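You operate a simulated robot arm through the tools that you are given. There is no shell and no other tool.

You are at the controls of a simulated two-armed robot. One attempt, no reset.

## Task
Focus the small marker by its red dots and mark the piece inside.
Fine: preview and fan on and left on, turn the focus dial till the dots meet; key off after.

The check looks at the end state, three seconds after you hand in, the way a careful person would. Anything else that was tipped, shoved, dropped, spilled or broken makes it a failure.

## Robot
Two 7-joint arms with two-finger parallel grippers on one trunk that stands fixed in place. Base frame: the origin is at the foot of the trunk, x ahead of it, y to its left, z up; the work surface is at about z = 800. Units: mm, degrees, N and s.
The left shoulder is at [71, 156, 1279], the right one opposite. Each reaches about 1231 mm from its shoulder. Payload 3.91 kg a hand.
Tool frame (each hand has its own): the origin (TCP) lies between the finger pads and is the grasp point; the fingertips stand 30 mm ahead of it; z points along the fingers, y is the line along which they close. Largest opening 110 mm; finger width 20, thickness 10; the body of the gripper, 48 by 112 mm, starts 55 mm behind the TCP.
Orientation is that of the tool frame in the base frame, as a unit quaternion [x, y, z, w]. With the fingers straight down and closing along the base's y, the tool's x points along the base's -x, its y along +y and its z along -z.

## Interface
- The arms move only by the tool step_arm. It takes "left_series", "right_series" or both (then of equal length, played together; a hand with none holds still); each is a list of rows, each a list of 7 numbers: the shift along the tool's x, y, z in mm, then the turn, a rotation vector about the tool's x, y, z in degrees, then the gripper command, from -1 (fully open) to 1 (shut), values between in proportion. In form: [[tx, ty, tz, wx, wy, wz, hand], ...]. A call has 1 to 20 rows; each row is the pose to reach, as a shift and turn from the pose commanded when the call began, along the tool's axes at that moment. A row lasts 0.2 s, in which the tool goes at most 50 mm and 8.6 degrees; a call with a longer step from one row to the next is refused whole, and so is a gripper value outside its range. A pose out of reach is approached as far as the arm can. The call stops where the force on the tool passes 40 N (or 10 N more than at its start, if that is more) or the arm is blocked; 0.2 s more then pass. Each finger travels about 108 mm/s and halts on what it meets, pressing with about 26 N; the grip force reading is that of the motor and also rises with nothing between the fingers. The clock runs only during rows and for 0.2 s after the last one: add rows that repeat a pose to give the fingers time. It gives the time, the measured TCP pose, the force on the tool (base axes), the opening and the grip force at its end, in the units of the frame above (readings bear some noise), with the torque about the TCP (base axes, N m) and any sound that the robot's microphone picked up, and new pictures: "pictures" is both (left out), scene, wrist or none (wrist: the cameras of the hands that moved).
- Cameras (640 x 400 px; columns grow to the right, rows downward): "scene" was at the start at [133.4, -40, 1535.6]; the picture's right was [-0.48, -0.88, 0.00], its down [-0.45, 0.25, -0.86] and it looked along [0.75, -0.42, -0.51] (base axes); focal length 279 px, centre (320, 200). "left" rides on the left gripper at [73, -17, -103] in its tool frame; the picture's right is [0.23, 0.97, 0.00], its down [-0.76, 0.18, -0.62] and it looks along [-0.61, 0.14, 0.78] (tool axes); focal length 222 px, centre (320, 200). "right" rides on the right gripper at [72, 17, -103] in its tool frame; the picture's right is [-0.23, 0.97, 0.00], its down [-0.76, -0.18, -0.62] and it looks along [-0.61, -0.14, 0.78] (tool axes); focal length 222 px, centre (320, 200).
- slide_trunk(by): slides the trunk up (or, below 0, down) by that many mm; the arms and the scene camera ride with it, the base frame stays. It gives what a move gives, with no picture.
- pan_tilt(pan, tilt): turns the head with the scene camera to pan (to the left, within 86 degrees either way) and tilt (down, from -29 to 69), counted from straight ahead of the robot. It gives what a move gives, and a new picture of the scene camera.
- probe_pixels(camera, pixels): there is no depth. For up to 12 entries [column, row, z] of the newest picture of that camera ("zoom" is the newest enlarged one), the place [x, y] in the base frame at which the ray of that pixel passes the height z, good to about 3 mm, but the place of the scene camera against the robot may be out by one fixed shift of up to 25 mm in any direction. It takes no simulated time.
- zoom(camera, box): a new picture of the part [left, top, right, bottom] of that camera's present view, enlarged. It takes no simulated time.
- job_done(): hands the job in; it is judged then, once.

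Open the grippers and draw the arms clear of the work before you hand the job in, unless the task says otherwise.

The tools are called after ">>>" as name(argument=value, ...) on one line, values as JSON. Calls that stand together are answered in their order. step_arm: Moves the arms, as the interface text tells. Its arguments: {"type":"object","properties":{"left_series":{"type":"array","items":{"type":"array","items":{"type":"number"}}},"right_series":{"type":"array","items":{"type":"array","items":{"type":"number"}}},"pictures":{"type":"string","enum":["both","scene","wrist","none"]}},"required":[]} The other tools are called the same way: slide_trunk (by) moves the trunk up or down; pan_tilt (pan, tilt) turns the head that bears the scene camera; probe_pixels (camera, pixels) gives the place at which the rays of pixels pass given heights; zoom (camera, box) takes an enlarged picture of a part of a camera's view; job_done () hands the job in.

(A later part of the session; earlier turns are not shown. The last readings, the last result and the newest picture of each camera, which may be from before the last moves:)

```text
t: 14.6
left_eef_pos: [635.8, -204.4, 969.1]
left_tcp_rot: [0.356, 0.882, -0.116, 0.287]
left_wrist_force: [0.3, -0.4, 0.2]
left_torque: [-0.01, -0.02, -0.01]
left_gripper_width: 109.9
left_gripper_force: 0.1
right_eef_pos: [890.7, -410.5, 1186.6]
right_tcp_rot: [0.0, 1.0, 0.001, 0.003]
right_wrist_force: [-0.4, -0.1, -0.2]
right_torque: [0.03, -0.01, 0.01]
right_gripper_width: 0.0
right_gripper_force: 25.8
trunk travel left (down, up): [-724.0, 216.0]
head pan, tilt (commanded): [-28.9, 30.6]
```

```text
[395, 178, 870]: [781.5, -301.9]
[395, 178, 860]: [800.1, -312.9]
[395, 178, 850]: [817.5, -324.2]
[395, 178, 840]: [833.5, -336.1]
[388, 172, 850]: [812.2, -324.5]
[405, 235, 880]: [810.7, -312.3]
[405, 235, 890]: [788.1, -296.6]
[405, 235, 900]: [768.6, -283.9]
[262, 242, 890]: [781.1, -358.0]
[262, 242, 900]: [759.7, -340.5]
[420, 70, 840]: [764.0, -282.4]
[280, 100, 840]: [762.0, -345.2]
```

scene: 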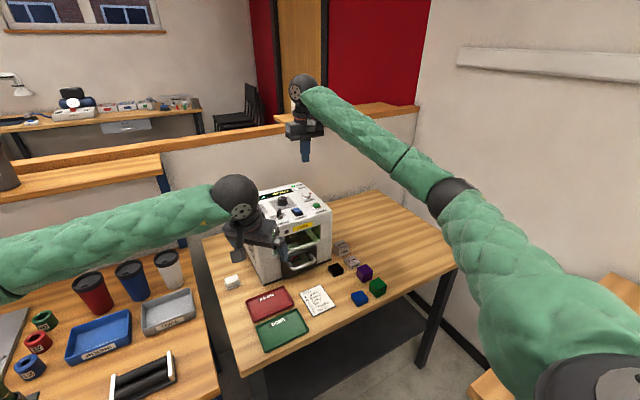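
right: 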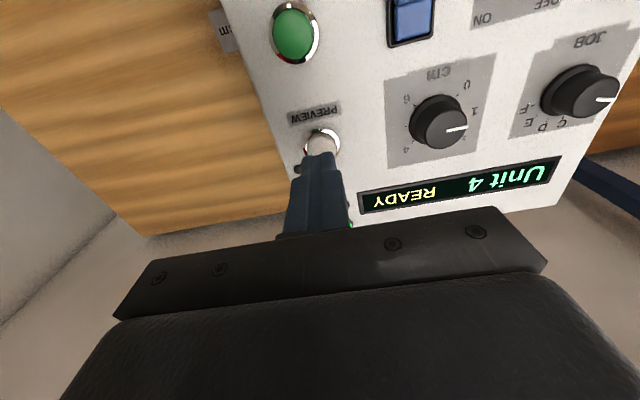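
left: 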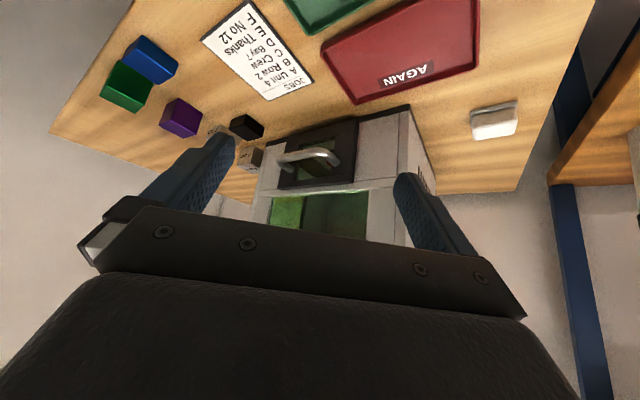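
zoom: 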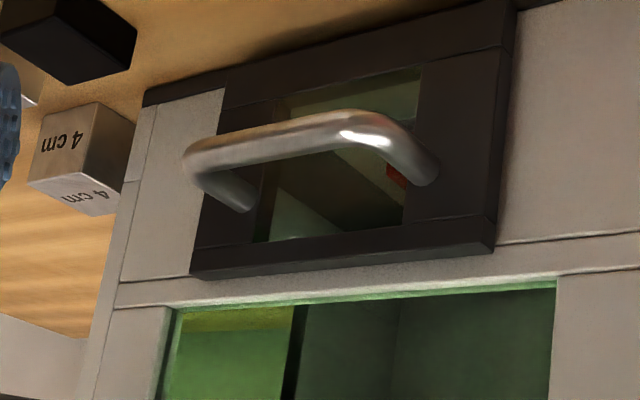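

Door glass spans y≈−286…−350, z up to ≈897, and the piece lies around (838,−305). I swing the left hand to the right with no yaw so its camera looks slightly leftward through the glass.

>>> step_arm(left_series=[[-12, -15, 12, -3.7, 0, -5.09, -1], [-24, -30, 23, -7.4, 0, -10.17, -1], [-36, -45, 35, -11.1, 0, -15.26, -1], [-48, -60, 47, -14.8, 0, -20.34, -1], [-60, -75, 59, -18.5, 0, -25.43, -1], [-72, -90, 70, -22.2, 0, -30.5, -1], [-83, -105, 82, -25.9, 0, -35.6, -1], [-83, -105, 82, -25.9, 0, -35.6, -1]], pictures="both")

>>> zoom(camera="left", box=[250, 110, 410, 210])

```text
t: 16.4
left_eef_pos: [644.7, -358.6, 948.6]
left_tcp_rot: [-0.002, 0.951, 0.0, 0.309]
left_wrist_force: [-0.7, 1.5, -0.1]
left_torque: [-0.03, 0.01, -0.01]
left_gripper_width: 110.2
left_gripper_force: 0.2
right_eef_pos: [892.0, -410.0, 1184.9]
right_tcp_rot: [0.0, 1.0, 0.0, 0.004]
right_wrist_force: [-0.1, -0.1, -0.1]
right_torque: [0.03, 0.01, -0.02]
right_gripper_width: 0.1
right_gripper_force: 25.9
trunk travel left (down, up): [-724.0, 216.0]
head pan, tilt (commanded): [-28.9, 30.6]
```

scene: 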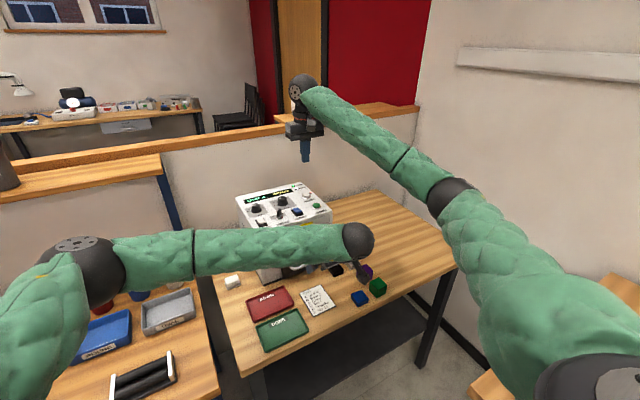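
left: 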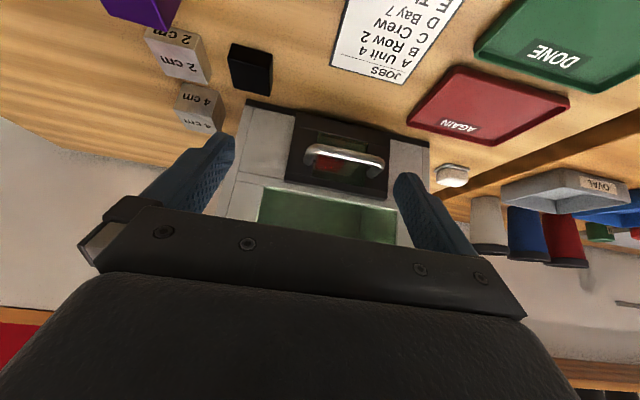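

```text
4.00 times, centred on (330, 160) of left
```

zoom: 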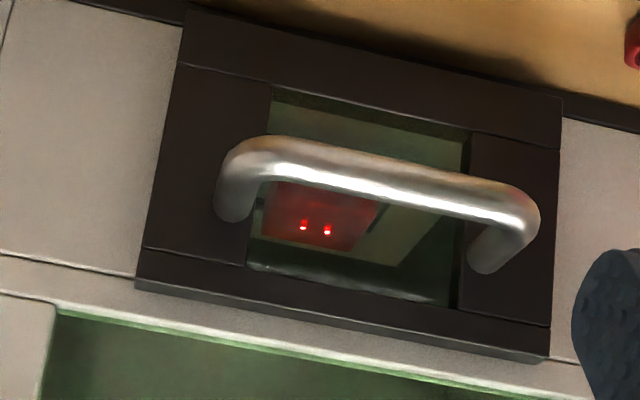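

Two bright red dots are clearly visible on the red piece through the door glass at zoom (303,225) and (327,231). Now I bring the right hand, half open, above the cm dial at ~(893,−320).

>>> step_arm(right_series=[[0, 30, 0, 0, 0, 0, -0.2], [0, 60, 0, 0, 0, 0, -0.2], [0, 88, 20, 0, 0, 0, -0.2], [0, 88, 50, 0, 0, 0, -0.2], [0, 88, 50, 0, 0, 0, -0.2]], pictures="both")

>>> zoom(camera="right", box=[240, 60, 400, 160])

>>> zoom(camera="scene", box=[250, 170, 330, 220])

```text
t: 17.6
left_eef_pos: [645.8, -358.2, 949.2]
left_tcp_rot: [-0.001, 0.951, 0.001, 0.311]
left_wrist_force: [-0.3, 0.9, -0.1]
left_torque: [-0.01, 0.0, 0.04]
left_gripper_width: 109.9
left_gripper_force: 0.1
right_eef_pos: [891.2, -321.3, 1136.1]
right_tcp_rot: [0.0, 1.0, 0.001, 0.004]
right_wrist_force: [-0.1, -0.4, -0.5]
right_torque: [0.01, -0.01, 0.02]
right_gripper_width: 65.9
right_gripper_force: 0.0
trunk travel left (down, up): [-724.0, 216.0]
head pan, tilt (commanded): [-28.9, 30.6]
```

scene: 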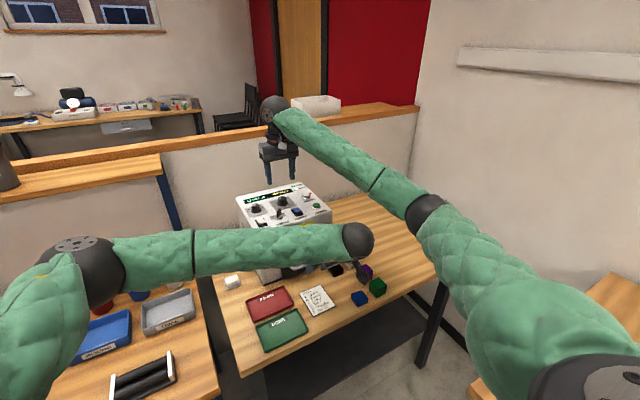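
right: 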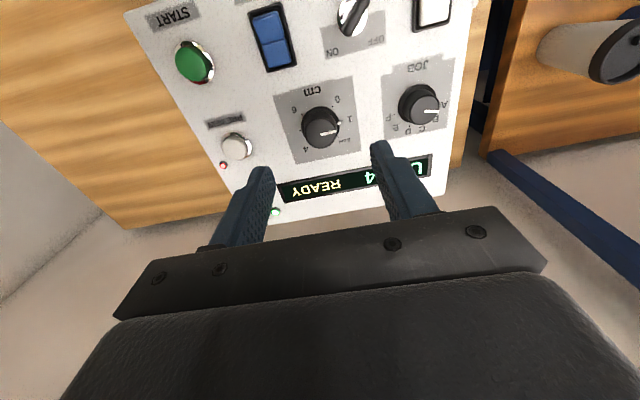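

```text
4.00 times, centred on (320, 110) of right
```

zoom: 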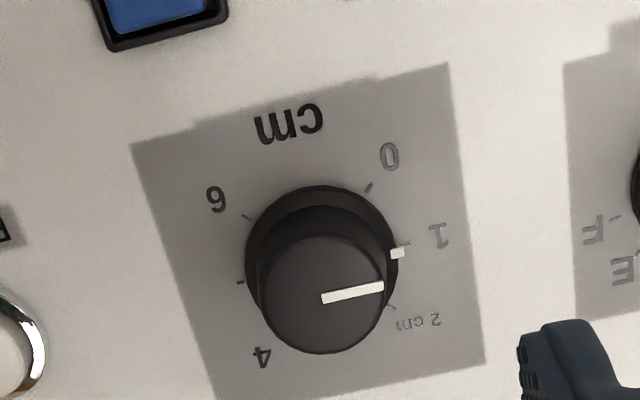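

```text
8.00 times, centred on (290, 195) of scene
```

zoom: 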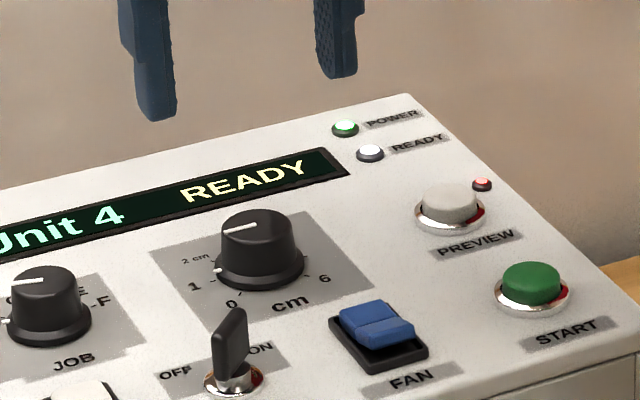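

The dial skirt centre is at zoom (322,262) and knob-top centre at (322,293); the mark is just past 1. I probe both at several heights to get the dial axis and height.

>>> zoom(camera="right", box=[240, 60, 400, 160])

>>> probe_pixels(camera="zoom", pixels=[[322, 262, 1015], [322, 262, 1022], [322, 293, 1035], [322, 293, 1040], [322, 293, 1045], [322, 293, 1050], [370, 187, 1018], [405, 243, 1018], [391, 307, 1018], [247, 216, 1018], [240, 282, 1018], [270, 345, 1018]])

```text
4.00 times, centred on (320, 110) of right
```

zoom: 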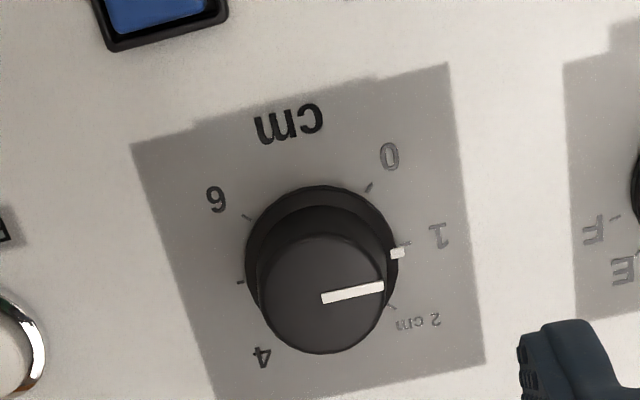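

```text
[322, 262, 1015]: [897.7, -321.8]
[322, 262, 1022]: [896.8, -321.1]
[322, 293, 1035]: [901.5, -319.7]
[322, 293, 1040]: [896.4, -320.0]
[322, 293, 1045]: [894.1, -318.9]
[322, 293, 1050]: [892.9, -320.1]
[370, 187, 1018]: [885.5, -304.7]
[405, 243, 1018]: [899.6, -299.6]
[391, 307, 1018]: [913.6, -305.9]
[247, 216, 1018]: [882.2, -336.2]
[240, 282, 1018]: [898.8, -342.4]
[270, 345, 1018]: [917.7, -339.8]
```

Dial axis is about (897,−321) with the knob top near z 1041; ticks are 45° per cm clockwise and the mark reads ≈1.2. I pre-rotate the right hand −30°, centre over the knob and descend with a 45 mm opening until the tips are around z 1028.

>>> step_arm(right_series=[[-2, 0, 0, 0, 0, -7.5, 0.18], [-4, 0, 10, 0, 0, -15, 0.18], [-6, 0, 20, 0, 0, -22.5, 0.18], [-6, 0, 40, 0, 0, -30, 0.18], [-6, 0, 60, 0, 0, -30, 0.18], [-6, 0, 60, 0, 0, -30, 0.18]], pictures="both")

>>> zoom(camera="right", box=[220, 80, 420, 205])

>>> zoom(camera="scene", box=[250, 170, 330, 220])

```text
t: 19.0
left_eef_pos: [644.8, -359.4, 948.9]
left_tcp_rot: [0.0, 0.951, 0.0, 0.31]
left_wrist_force: [-0.3, 0.3, -0.1]
left_torque: [0.0, 0.01, -0.03]
left_gripper_width: 110.0
left_gripper_force: 0.1
right_eef_pos: [896.7, -321.2, 1075.9]
right_tcp_rot: [-0.258, 0.966, 0.001, 0.003]
right_wrist_force: [-0.2, -0.8, -0.3]
right_torque: [0.0, 0.0, -0.01]
right_gripper_width: 45.2
right_gripper_force: 0.0
trunk travel left (down, up): [-724.0, 216.0]
head pan, tilt (commanded): [-28.9, 30.6]
```

scene: 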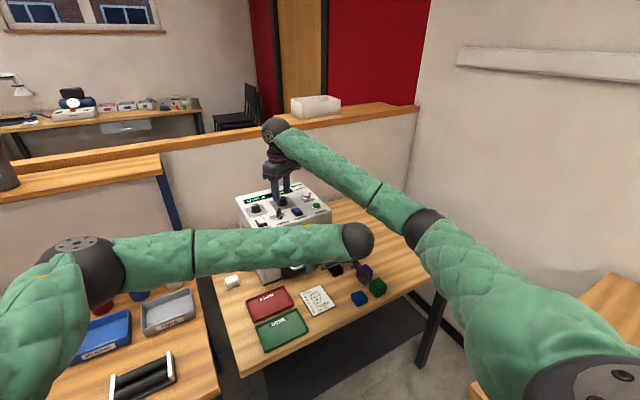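
right: 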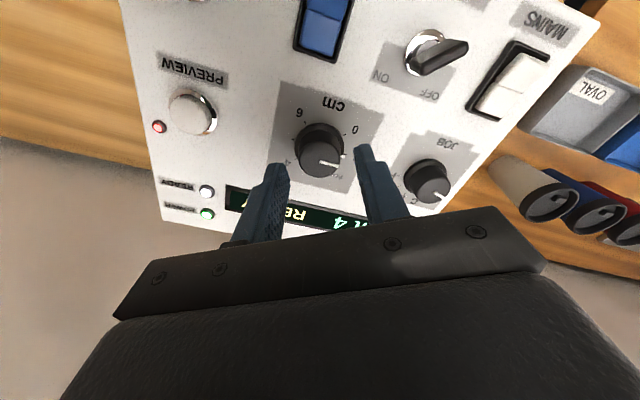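

```text
3.20 times, centred on (320, 142) of right
```

zoom: 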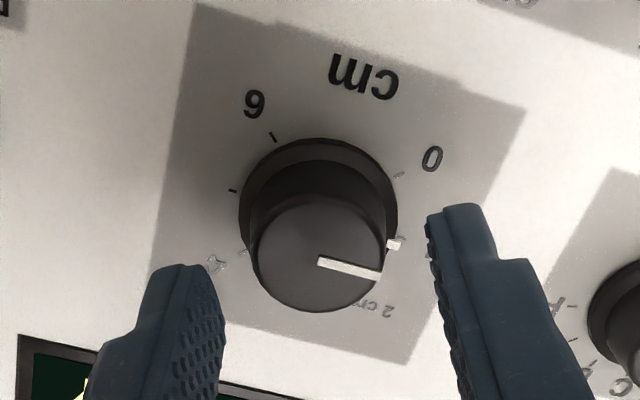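

```text
8.00 times, centred on (290, 195) of scene
```

zoom: 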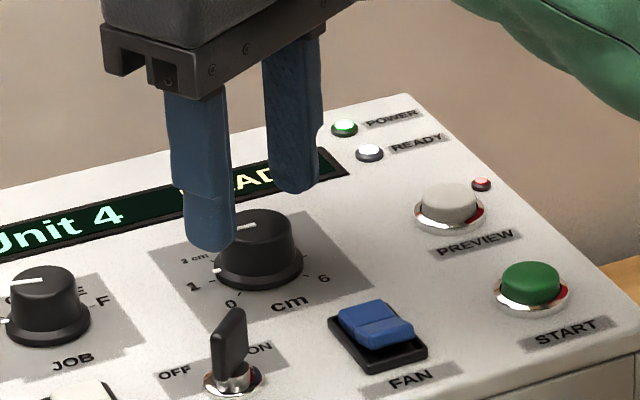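

The fingers straddle the knob. I check the knob axis once more from this closer view before the final descent.

>>> probe_pixels(camera="right", pixels=[[318.5, 160, 1041], [318.5, 160, 1045], [320, 147, 1022], [320, 147, 1026]])

```text
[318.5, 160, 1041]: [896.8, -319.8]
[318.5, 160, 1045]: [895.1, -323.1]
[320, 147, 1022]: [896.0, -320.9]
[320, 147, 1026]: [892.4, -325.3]
```

The axis (896.5,−320.5) matches the TCP. I descend 18 mm and close on the knob.

>>> step_arm(right_series=[[0, 0, 6, 0, 0, 0, 0.18], [0, 0, 12, 0, 0, 0, 0.18], [0, 0, 17, 0, 0, 0, 0.18], [0, 0, 17, 0, 0, 0, 0.35], [0, 0, 17, 0, 0, 0, 0.6], [0, 0, 17, 0, 0, 0, 0.6]], pictures="both")

>>> zoom(camera="left", box=[290, 130, 370, 180])

>>> zoom(camera="scene", box=[250, 170, 330, 220])

```text
t: 20.4
left_eef_pos: [643.9, -360.2, 949.1]
left_tcp_rot: [-0.001, 0.951, 0.001, 0.309]
left_wrist_force: [-0.6, 0.6, 0.4]
left_torque: [-0.02, 0.03, -0.02]
left_gripper_width: 110.1
left_gripper_force: 0.1
right_eef_pos: [897.4, -321.3, 1058.3]
right_tcp_rot: [-0.259, 0.966, -0.001, 0.003]
right_wrist_force: [1.2, -1.5, -1.7]
right_torque: [0.07, -0.41, 0.0]
right_gripper_width: 34.3
right_gripper_force: 44.7
trunk travel left (down, up): [-724.0, 216.0]
head pan, tilt (commanded): [-28.9, 30.6]
```

scene: 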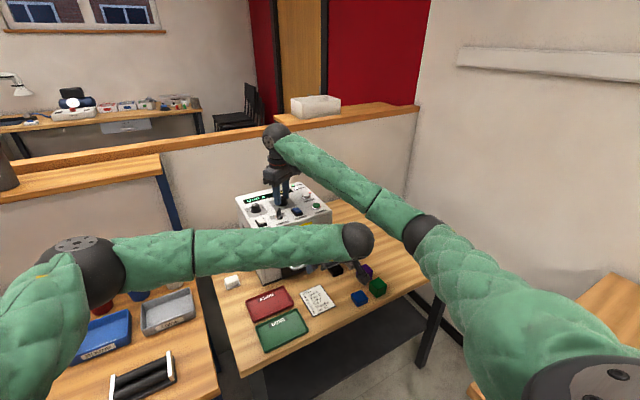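
right: 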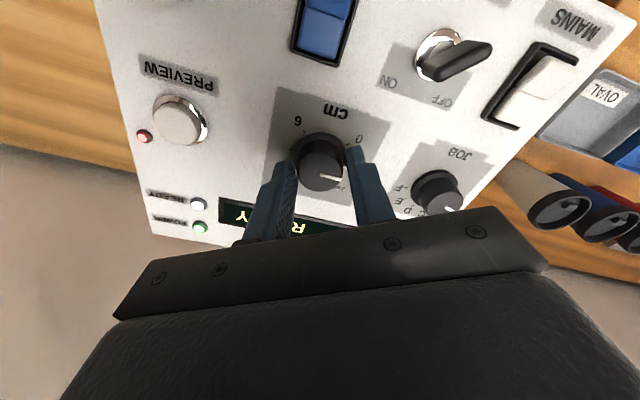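

```text
8.00 times, centred on (330, 155) of left
```

zoom: 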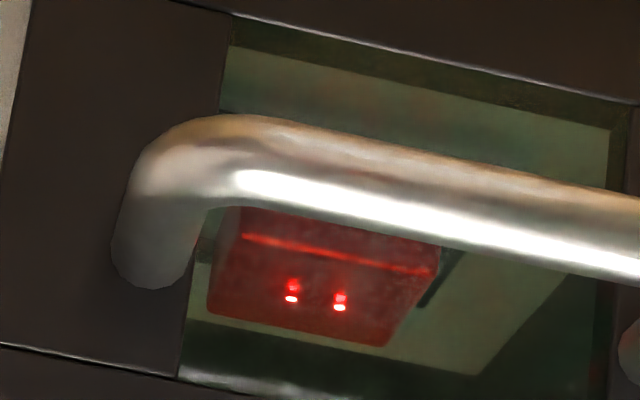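

```text
8.00 times, centred on (290, 195) of scene
```

zoom: 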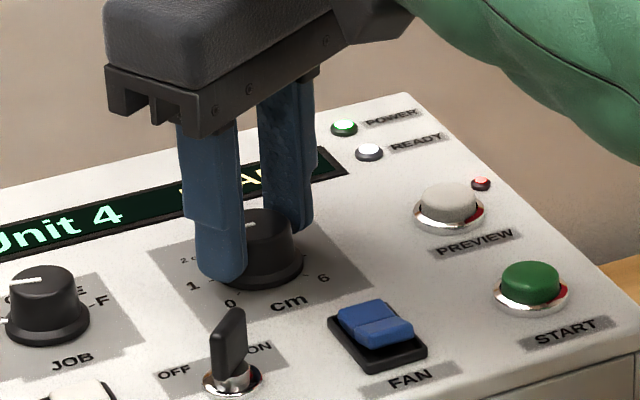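

The knob is gripped (34 mm, 45 N) and the dots are at left-zoom (291,292)/(340,302), about 50 px apart. I turn clockwise 16° and compare the spacing.

>>> step_arm(right_series=[[0, 0, 0, 0, 0, 4, 0.6], [0, 0, 0, 0, 0, 8, 0.6], [0, 0, 0, 0, 0, 12, 0.6], [0, 0, 0, 0, 0, 16, 0.6], [0, 0, 0, 0, 0, 16, 0.6]], pictures="wrist")

>>> zoom(camera="left", box=[290, 130, 370, 180])

>>> zoom(camera="scene", box=[250, 170, 330, 220])

```text
t: 21.6
left_eef_pos: [645.1, -359.3, 948.8]
left_tcp_rot: [-0.001, 0.951, 0.0, 0.309]
left_wrist_force: [1.5, 0.1, 0.4]
left_torque: [-0.02, 0.01, -0.02]
left_gripper_width: 110.0
left_gripper_force: 0.1
right_eef_pos: [898.6, -322.0, 1058.2]
right_tcp_rot: [-0.122, 0.993, 0.0, 0.003]
right_wrist_force: [-0.5, 1.2, -1.1]
right_torque: [0.01, 0.18, 0.02]
right_gripper_width: 34.2
right_gripper_force: 45.0
trunk travel left (down, up): [-724.0, 216.0]
head pan, tilt (commanded): [-28.9, 30.6]
```

right: 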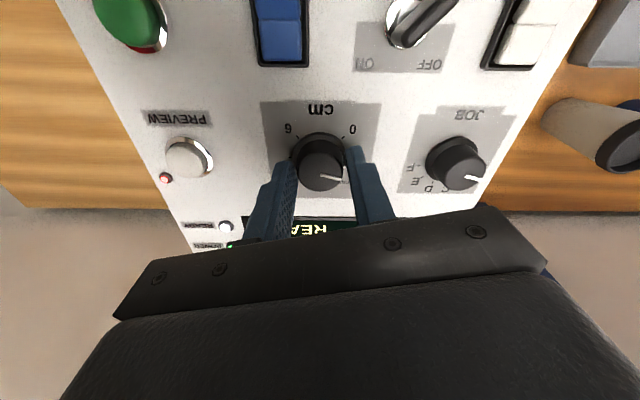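

```text
8.00 times, centred on (330, 155) of left
```

zoom: 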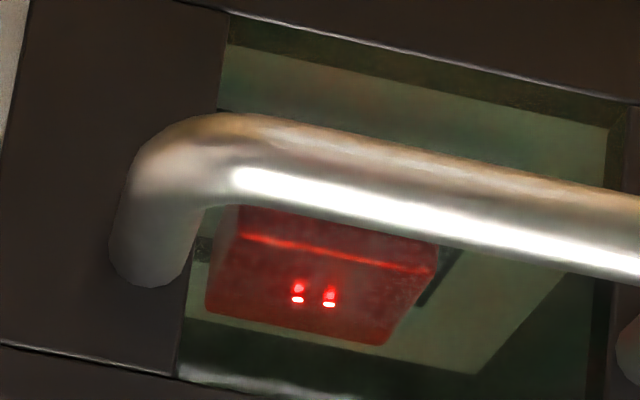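

```text
8.00 times, centred on (290, 195) of scene
```

zoom: 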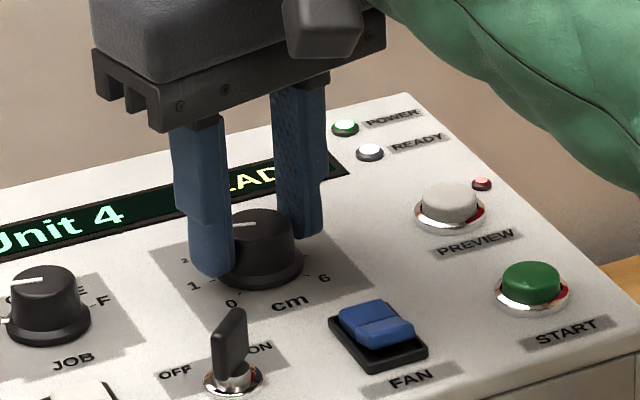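

The spacing shrank from ~49 to ~32 px, so clockwise is right at roughly 1.06 px/deg. I turn another 24°.

>>> step_arm(right_series=[[0, 0, 0, 0, 0, 5, 0.6], [0, 0, 0, 0, 0, 10, 0.6], [0, 0, 0, 0, 0, 15, 0.6], [0, 0, 0, 0, 0, 20, 0.6], [0, 0, 0, 0, 0, 24, 0.6], [0, 0, 0, 0, 0, 24, 0.6]], pictures="wrist")

>>> zoom(camera="left", box=[310, 155, 350, 180])

>>> zoom(camera="scene", box=[250, 170, 330, 220])

```text
t: 23.0
left_eef_pos: [645.1, -359.3, 949.1]
left_tcp_rot: [0.0, 0.951, 0.0, 0.309]
left_wrist_force: [-1.0, -0.1, 0.5]
left_torque: [-0.01, 0.01, 0.02]
left_gripper_width: 110.0
left_gripper_force: 0.1
right_eef_pos: [897.7, -322.9, 1058.3]
right_tcp_rot: [0.087, 0.996, 0.001, 0.002]
right_wrist_force: [2.0, -3.5, 2.2]
right_torque: [-0.37, -0.31, 0.01]
right_gripper_width: 34.0
right_gripper_force: 45.2
trunk travel left (down, up): [-724.0, 216.0]
head pan, tilt (commanded): [-28.9, 30.6]
```

right: 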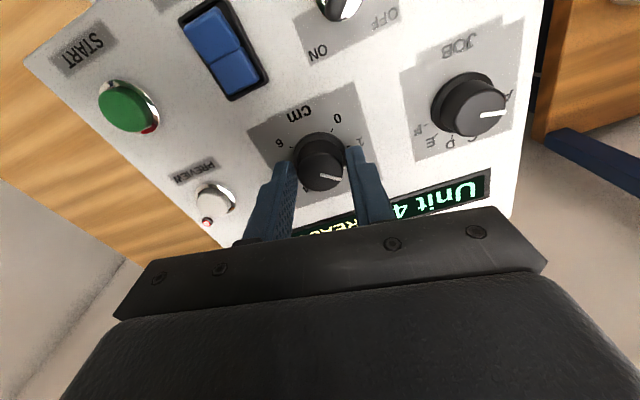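

```text
16.00 times, centred on (330, 168) of left
```

zoom: 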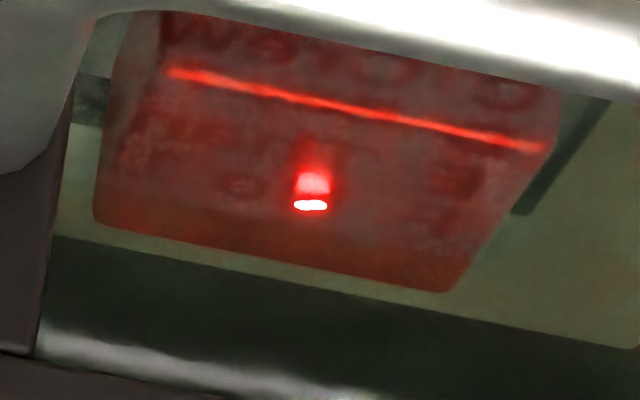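

```text
8.00 times, centred on (290, 195) of scene
```

zoom: 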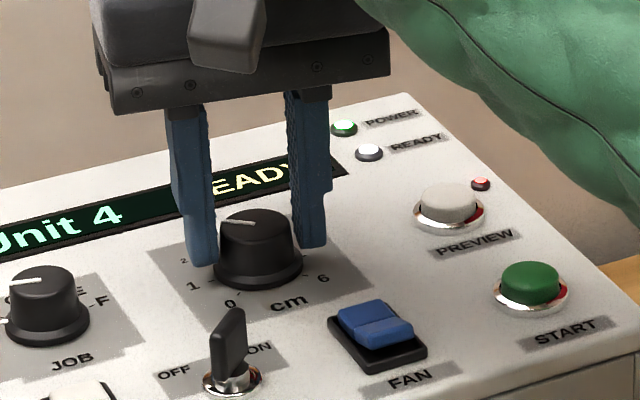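

The dots have nearly merged into one slightly elongated blob. I zoom harder to measure the residual offset.

>>> zoom(camera="left", box=[324.5, 164, 334.5, 171])

```text
16.00 times, centred on (330, 168) of left
```

zoom: 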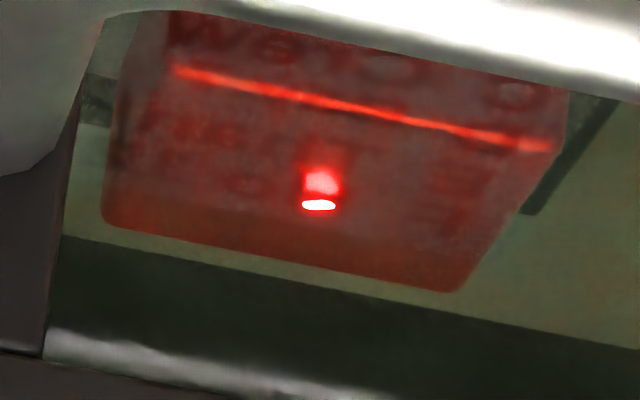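

The blob is ~34 px wide versus ~28 px for one dot, so a little more is needed. I turn +3° and look again.

>>> step_arm(right_series=[[0, 0, 0, 0, 0, 1.5, 0.6], [0, 0, 0, 0, 0, 3, 0.6], [0, 0, 0, 0, 0, 3, 0.6]], pictures="none")

>>> zoom(camera="left", box=[310, 155, 350, 180])

```text
t: 23.8
left_eef_pos: [645.4, -358.9, 949.6]
left_tcp_rot: [-0.001, 0.951, 0.0, 0.309]
left_wrist_force: [0.9, 0.5, 0.2]
left_torque: [0.01, 0.01, 0.02]
left_gripper_width: 110.0
left_gripper_force: 0.1
right_eef_pos: [897.4, -321.7, 1058.0]
right_tcp_rot: [0.114, 0.994, 0.002, 0.003]
right_wrist_force: [-3.4, -2.0, -3.8]
right_torque: [-0.21, -0.44, 0.01]
right_gripper_width: 34.3
right_gripper_force: 44.9
trunk travel left (down, up): [-724.0, 216.0]
head pan, tilt (commanded): [-28.9, 30.6]
```

```text
16.00 times, centred on (330, 168) of left
```

zoom: 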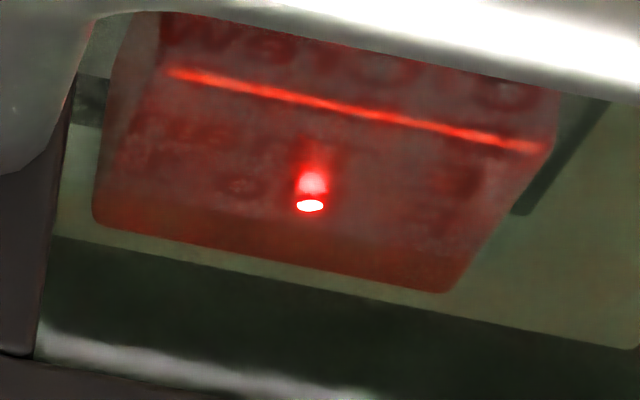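

The blob narrowed to ~26 px. I go another +3° to find where it widens again and bracket the minimum.

>>> step_arm(right_series=[[0, 0, 0, 0, 0, 1.5, 0.6], [0, 0, 0, 0, 0, 3, 0.6], [0, 0, 0, 0, 0, 3, 0.6]], pictures="none")

>>> zoom(camera="left", box=[310, 155, 350, 180])

```text
t: 24.6
left_eef_pos: [645.7, -359.5, 949.8]
left_tcp_rot: [0.0, 0.951, 0.0, 0.31]
left_wrist_force: [-0.6, -0.3, 0.5]
left_torque: [0.01, 0.0, -0.02]
left_gripper_width: 109.8
left_gripper_force: 0.1
right_eef_pos: [899.0, -321.6, 1058.6]
right_tcp_rot: [0.139, 0.99, 0.001, 0.004]
right_wrist_force: [-9.1, -1.9, -4.0]
right_torque: [-0.01, 0.64, -0.01]
right_gripper_width: 34.2
right_gripper_force: 45.1
trunk travel left (down, up): [-724.0, 216.0]
head pan, tilt (commanded): [-28.9, 30.6]
```

```text
16.00 times, centred on (330, 168) of left
```

zoom: 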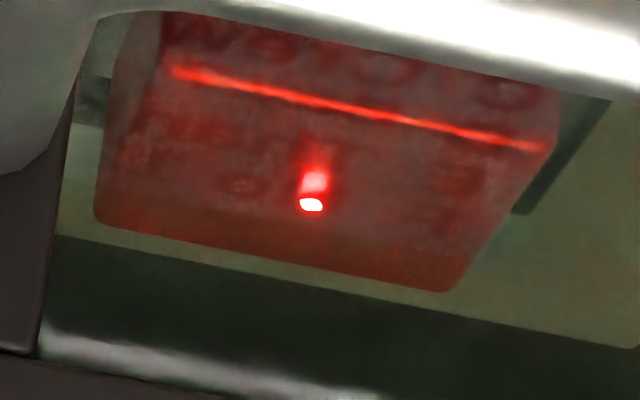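

The blob is now ~24 px. I step +3° more to see whether it begins to widen.

>>> step_arm(right_series=[[0, 0, 0, 0, 0, 1.5, 0.6], [0, 0, 0, 0, 0, 3, 0.6], [0, 0, 0, 0, 0, 3, 0.6]], pictures="none")

>>> zoom(camera="left", box=[310, 155, 350, 180])

```text
t: 25.4
left_eef_pos: [643.6, -359.3, 949.8]
left_tcp_rot: [-0.001, 0.951, 0.001, 0.31]
left_wrist_force: [0.0, 0.4, 0.5]
left_torque: [0.02, -0.02, -0.01]
left_gripper_width: 109.9
left_gripper_force: 0.1
right_eef_pos: [898.4, -322.1, 1058.3]
right_tcp_rot: [0.165, 0.986, 0.002, 0.003]
right_wrist_force: [-8.9, -3.5, -6.3]
right_torque: [-0.13, 0.33, 0.01]
right_gripper_width: 34.3
right_gripper_force: 45.3
trunk travel left (down, up): [-724.0, 216.0]
head pan, tilt (commanded): [-28.9, 30.6]
```

```text
16.00 times, centred on (330, 168) of left
```

zoom: 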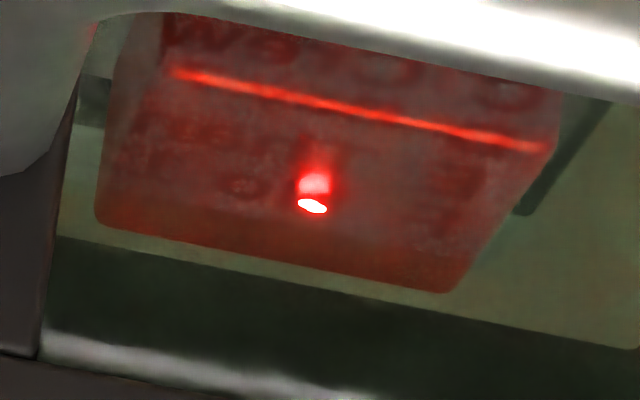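

The blob widened and tilted again (~30 px), so the minimum lies near 15.3° hand yaw. I turn back 3.6°.

>>> step_arm(right_series=[[0, 0, 0, 0, 0, -1.8, 0.6], [0, 0, 0, 0, 0, -3.6, 0.6], [0, 0, 0, 0, 0, -3.6, 0.6]], pictures="none")

>>> zoom(camera="left", box=[310, 155, 350, 180])

>>> zoom(camera="scene", box=[260, 180, 310, 211])

```text
t: 26.2
left_eef_pos: [644.9, -359.5, 950.0]
left_tcp_rot: [-0.001, 0.951, 0.0, 0.309]
left_wrist_force: [0.8, -0.2, -0.4]
left_torque: [-0.02, 0.02, 0.0]
left_gripper_width: 110.1
left_gripper_force: 0.0
right_eef_pos: [899.0, -321.7, 1059.3]
right_tcp_rot: [0.134, 0.991, 0.002, 0.004]
right_wrist_force: [-0.9, -4.0, -1.5]
right_torque: [0.12, 0.48, 0.0]
right_gripper_width: 34.2
right_gripper_force: 44.8
trunk travel left (down, up): [-724.0, 216.0]
head pan, tilt (commanded): [-28.9, 30.6]
```

```text
16.00 times, centred on (330, 168) of left
```

zoom: 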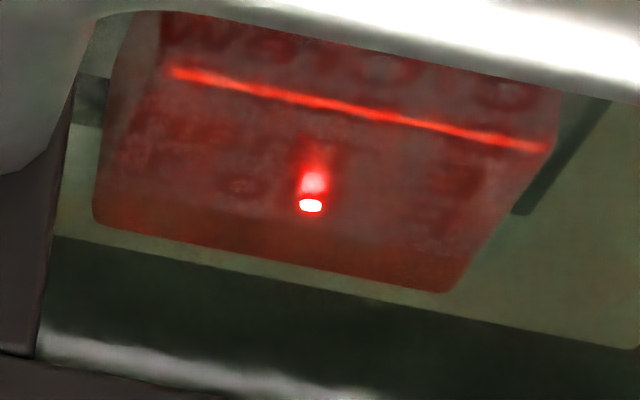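

```text
12.80 times, centred on (285, 196) of scene
```

zoom: 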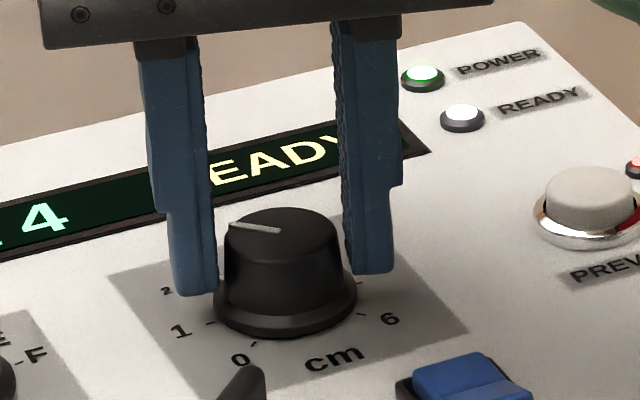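

The blob is now compact (~23 px) and symmetric — the dots meet. I open the gripper and lift off, then recheck the dots.

>>> step_arm(right_series=[[0, 0, 0, 0, 0, 0, 0.3], [0, 0, 0, 0, 0, 0, 0.1], [0, 0, 0, 0, 0, 0, 0.1], [0, 0, -20, 0, 0, 0, 0.1], [0, 0, -50, 0, 0, 0, 0.1], [0, 0, -80, 0, 0, 0, 0.1], [0, 0, -80, 0, 0, 0, 0.1]], pictures="both")

>>> zoom(camera="left", box=[310, 155, 350, 180])

>>> zoom(camera="right", box=[240, 60, 400, 160])

>>> zoom(camera="scene", box=[232, 175, 337, 240])

```text
t: 27.8
left_eef_pos: [645.3, -358.4, 949.2]
left_tcp_rot: [-0.001, 0.951, 0.001, 0.31]
left_wrist_force: [0.4, 0.1, 0.0]
left_torque: [-0.02, 0.0, -0.04]
left_gripper_width: 110.1
left_gripper_force: 0.0
right_eef_pos: [896.4, -322.5, 1135.4]
right_tcp_rot: [0.134, 0.991, 0.002, 0.003]
right_wrist_force: [0.5, 0.1, 0.6]
right_torque: [-0.01, 0.01, -0.02]
right_gripper_width: 49.4
right_gripper_force: 0.1
trunk travel left (down, up): [-724.0, 216.0]
head pan, tilt (commanded): [-28.9, 30.6]
```

scene: 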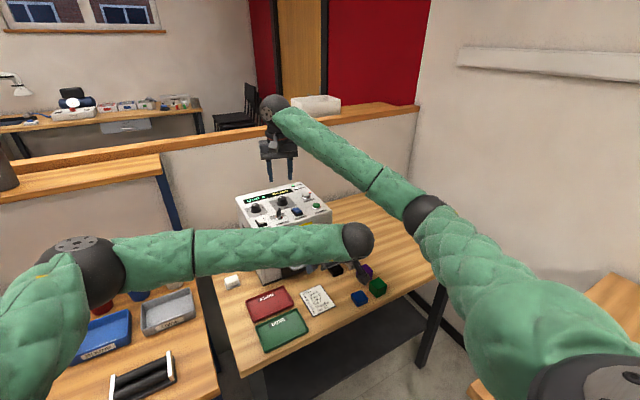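
right: 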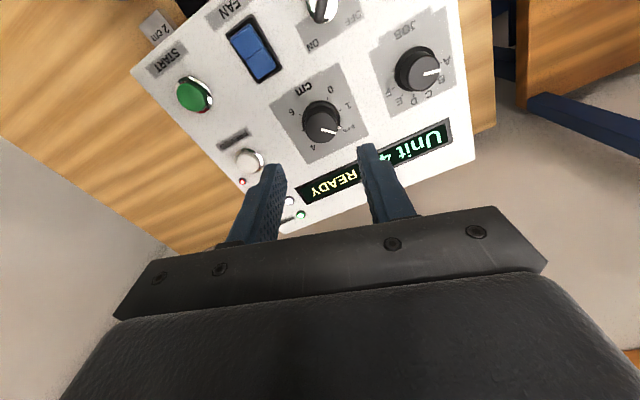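

```text
16.00 times, centred on (330, 168) of left
```

zoom: 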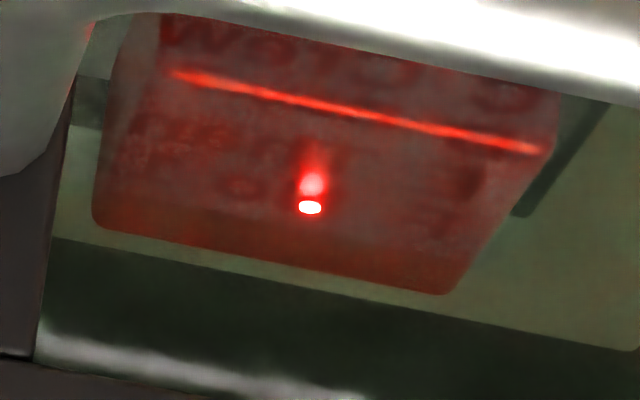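

```text
4.00 times, centred on (320, 110) of right
```

zoom: 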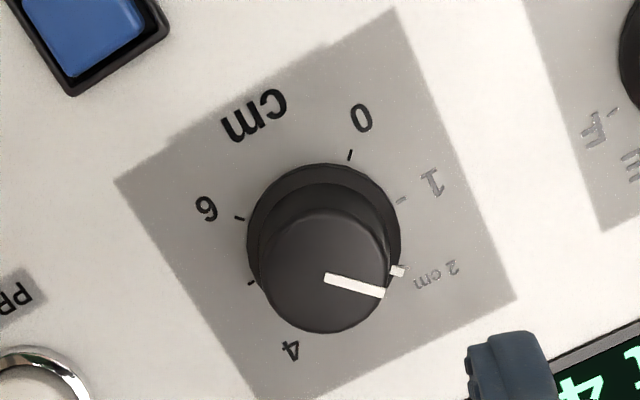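

```text
6.10 times, centred on (284, 208) of scene
```

zoom: 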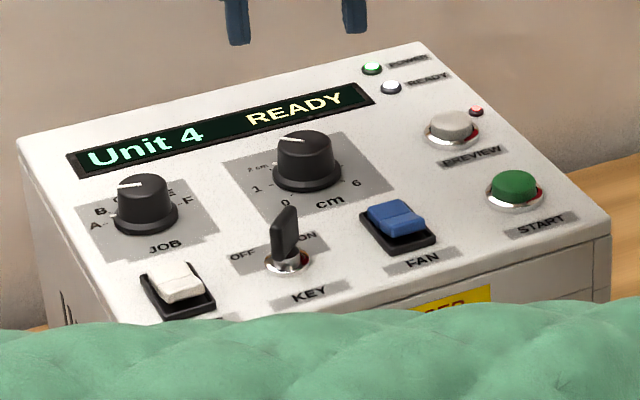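

Dots remain merged after release and the dial mark sits at 2 cm; READY, fan and preview stay on. Next I close the gripper and move it over the green START button at ~(820,−411).

>>> step_arm(right_series=[[10, -22, 0, 0, 0, -4, 0.5], [20, -43, 0, 0, 0, -8, 1], [30, -64, 0, 0, 0, -12, 1], [40, -86, 10, 0, 0, -15.4, 1], [49, -106, 25, 0, 0, -15.4, 1], [49, -106, 42, 0, 0, -15.4, 1], [49, -106, 42, 0, 0, -15.4, 1]], pictures="both")

>>> zoom(camera="right", box=[220, 60, 420, 220])

>>> zoom(camera="scene", box=[270, 180, 340, 225])

```text
t: 29.4
left_eef_pos: [644.7, -359.2, 949.4]
left_tcp_rot: [0.0, 0.951, 0.0, 0.31]
left_wrist_force: [-0.3, 0.2, -0.1]
left_torque: [-0.01, 0.01, -0.03]
left_gripper_width: 109.7
left_gripper_force: 0.0
right_eef_pos: [821.9, -410.6, 1095.7]
right_tcp_rot: [0.001, 1.0, 0.001, 0.004]
right_wrist_force: [0.3, 0.3, 1.1]
right_torque: [0.01, 0.01, -0.01]
right_gripper_width: 0.1
right_gripper_force: 26.1
trunk travel left (down, up): [-724.0, 216.0]
head pan, tilt (commanded): [-28.9, 30.6]
```

scene: 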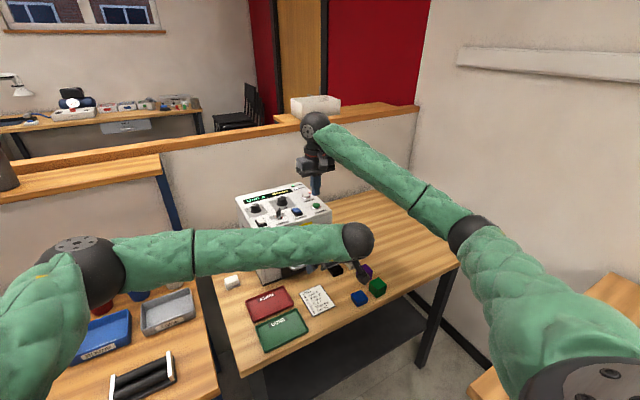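
right: 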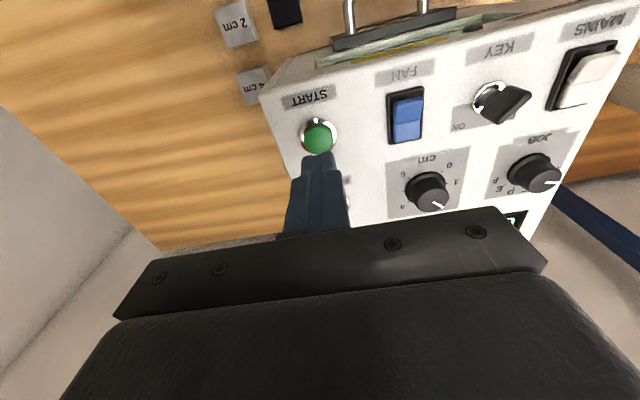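

```text
2.50 times, centred on (320, 140) of right
```

zoom: 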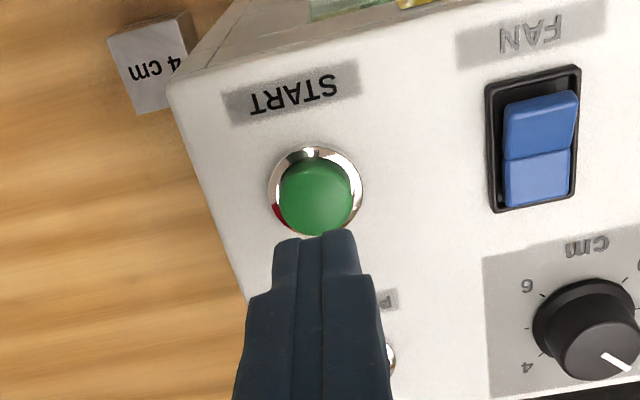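

```text
8.89 times, centred on (305, 202) of scene
```

zoom: 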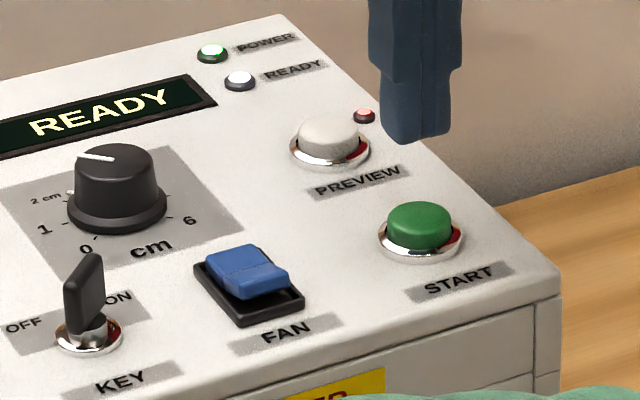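

The tip hovers just past the button in the picture; I probe the green cap's center for final alignment.

>>> probe_pixels(camera="right", pixels=[[318, 138, 1033], [318, 138, 1038], [316, 133, 1020]])

```text
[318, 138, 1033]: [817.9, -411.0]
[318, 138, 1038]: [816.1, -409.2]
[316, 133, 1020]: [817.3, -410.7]
```

The button center is at (817.5,−410.5), so I shift 4 mm toward the robot and press START down in small steps.

>>> step_arm(right_series=[[4, 0, 10, 0, 0, 0, 1], [4, 0, 20, 0, 0, 0, 1], [4, 0, 26, 0, 0, 0, 1], [4, 0, 29, 0, 0, 0, 1], [4, 0, 32, 0, 0, 0, 1], [4, 0, 35, 0, 0, 0, 1], [4, 0, 37, 0, 0, 0, 1], [4, 0, 39, 0, 0, 0, 1]], pictures="scene")

>>> zoom(camera="scene", box=[232, 175, 337, 240])

>>> zoom(camera="left", box=[310, 155, 350, 180])

```text
t: 31.2
left_eef_pos: [644.7, -358.8, 949.1]
left_tcp_rot: [-0.001, 0.951, 0.001, 0.31]
left_wrist_force: [-1.2, -0.7, -0.3]
left_torque: [0.0, 0.0, -0.01]
left_gripper_width: 110.2
left_gripper_force: 0.1
right_eef_pos: [818.7, -410.8, 1056.6]
right_tcp_rot: [0.0, 1.0, 0.001, 0.004]
right_wrist_force: [2.2, 0.2, 5.0]
right_torque: [-0.04, -0.1, 0.0]
right_gripper_width: 0.0
right_gripper_force: 25.9
trunk travel left (down, up): [-724.0, 216.0]
head pan, tilt (commanded): [-28.9, 30.6]
heard: click
```

scene: 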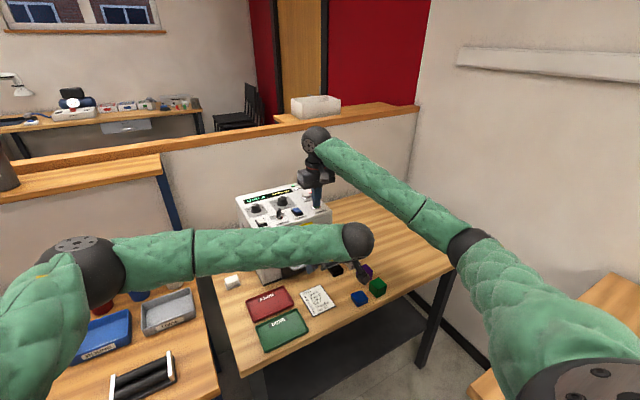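

```text
6.10 times, centred on (284, 208) of scene
```

zoom: 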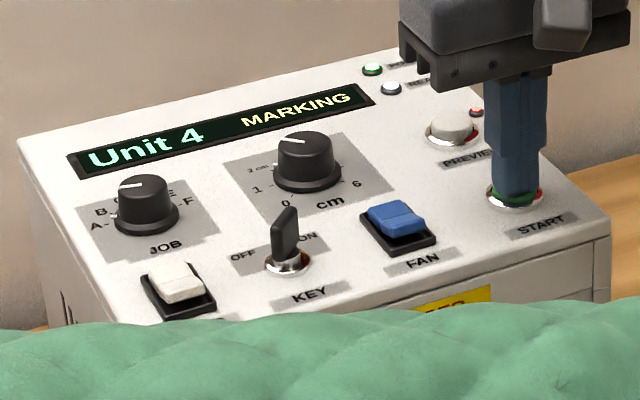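

```text
16.00 times, centred on (330, 168) of left
```

zoom: 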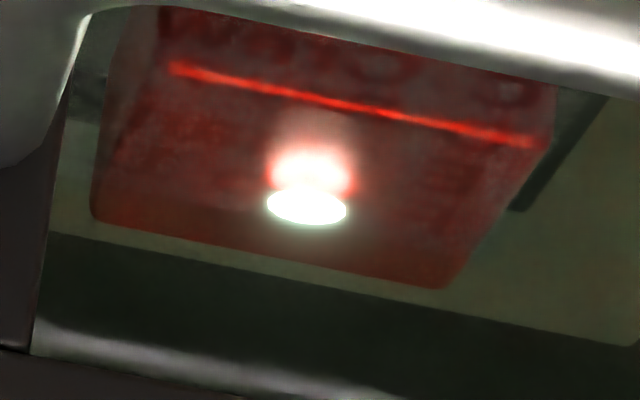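

The display shows MARKING and the laser glows on the piece. I lift off and wait for it to finish.

>>> step_arm(right_series=[[0, 0, -20, 0, 0, 0, 1], [0, 0, -50, 0, 0, 0, 1], [0, 0, -90, 0, 0, 0, 1], [0, 0, -90, 0, 0, 0, 1], [0, 0, -90, 0, 0, 0, 1], [0, 0, -90, 0, 0, 0, 1], [0, 0, -90, 0, 0, 0, 1], [0, 0, -90, 0, 0, 0, 1], [0, 0, -90, 0, 0, 0, 1], [0, 0, -90, 0, 0, 0, 1], [0, 0, -90, 0, 0, 0, 1], [0, 0, -90, 0, 0, 0, 1]], pictures="scene")

>>> zoom(camera="scene", box=[232, 175, 337, 240])

>>> zoom(camera="left", box=[310, 155, 350, 180])

```text
t: 33.8
left_eef_pos: [644.8, -358.7, 949.7]
left_tcp_rot: [-0.001, 0.951, 0.001, 0.309]
left_wrist_force: [0.1, 0.2, 0.8]
left_torque: [-0.02, 0.01, -0.01]
left_gripper_width: 109.7
left_gripper_force: 0.1
right_eef_pos: [819.8, -411.4, 1145.8]
right_tcp_rot: [0.0, 1.0, 0.001, 0.003]
right_wrist_force: [0.1, -0.6, -0.2]
right_torque: [0.0, 0.01, -0.01]
right_gripper_width: 0.2
right_gripper_force: 25.9
trunk travel left (down, up): [-724.0, 216.0]
head pan, tilt (commanded): [-28.9, 30.6]
```

scene: 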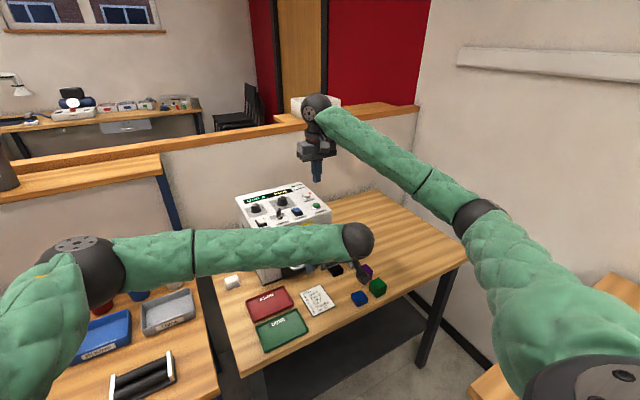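

```text
6.10 times, centred on (284, 208) of scene
```

zoom: 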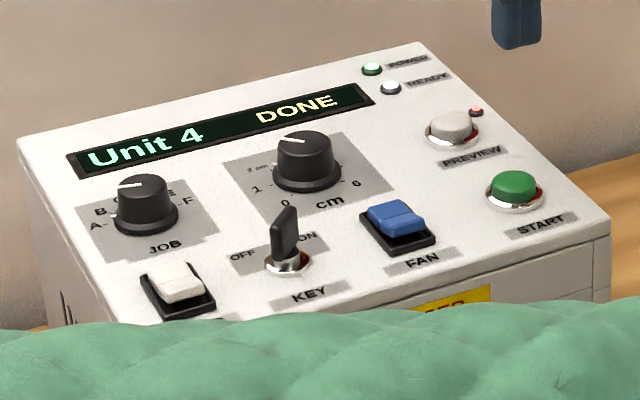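

```text
16.00 times, centred on (330, 168) of left
```

zoom: 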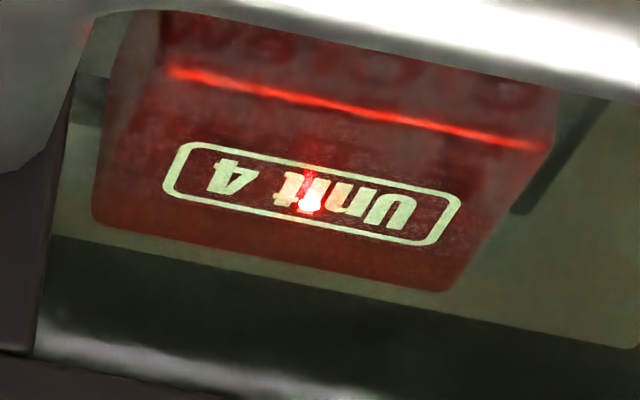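

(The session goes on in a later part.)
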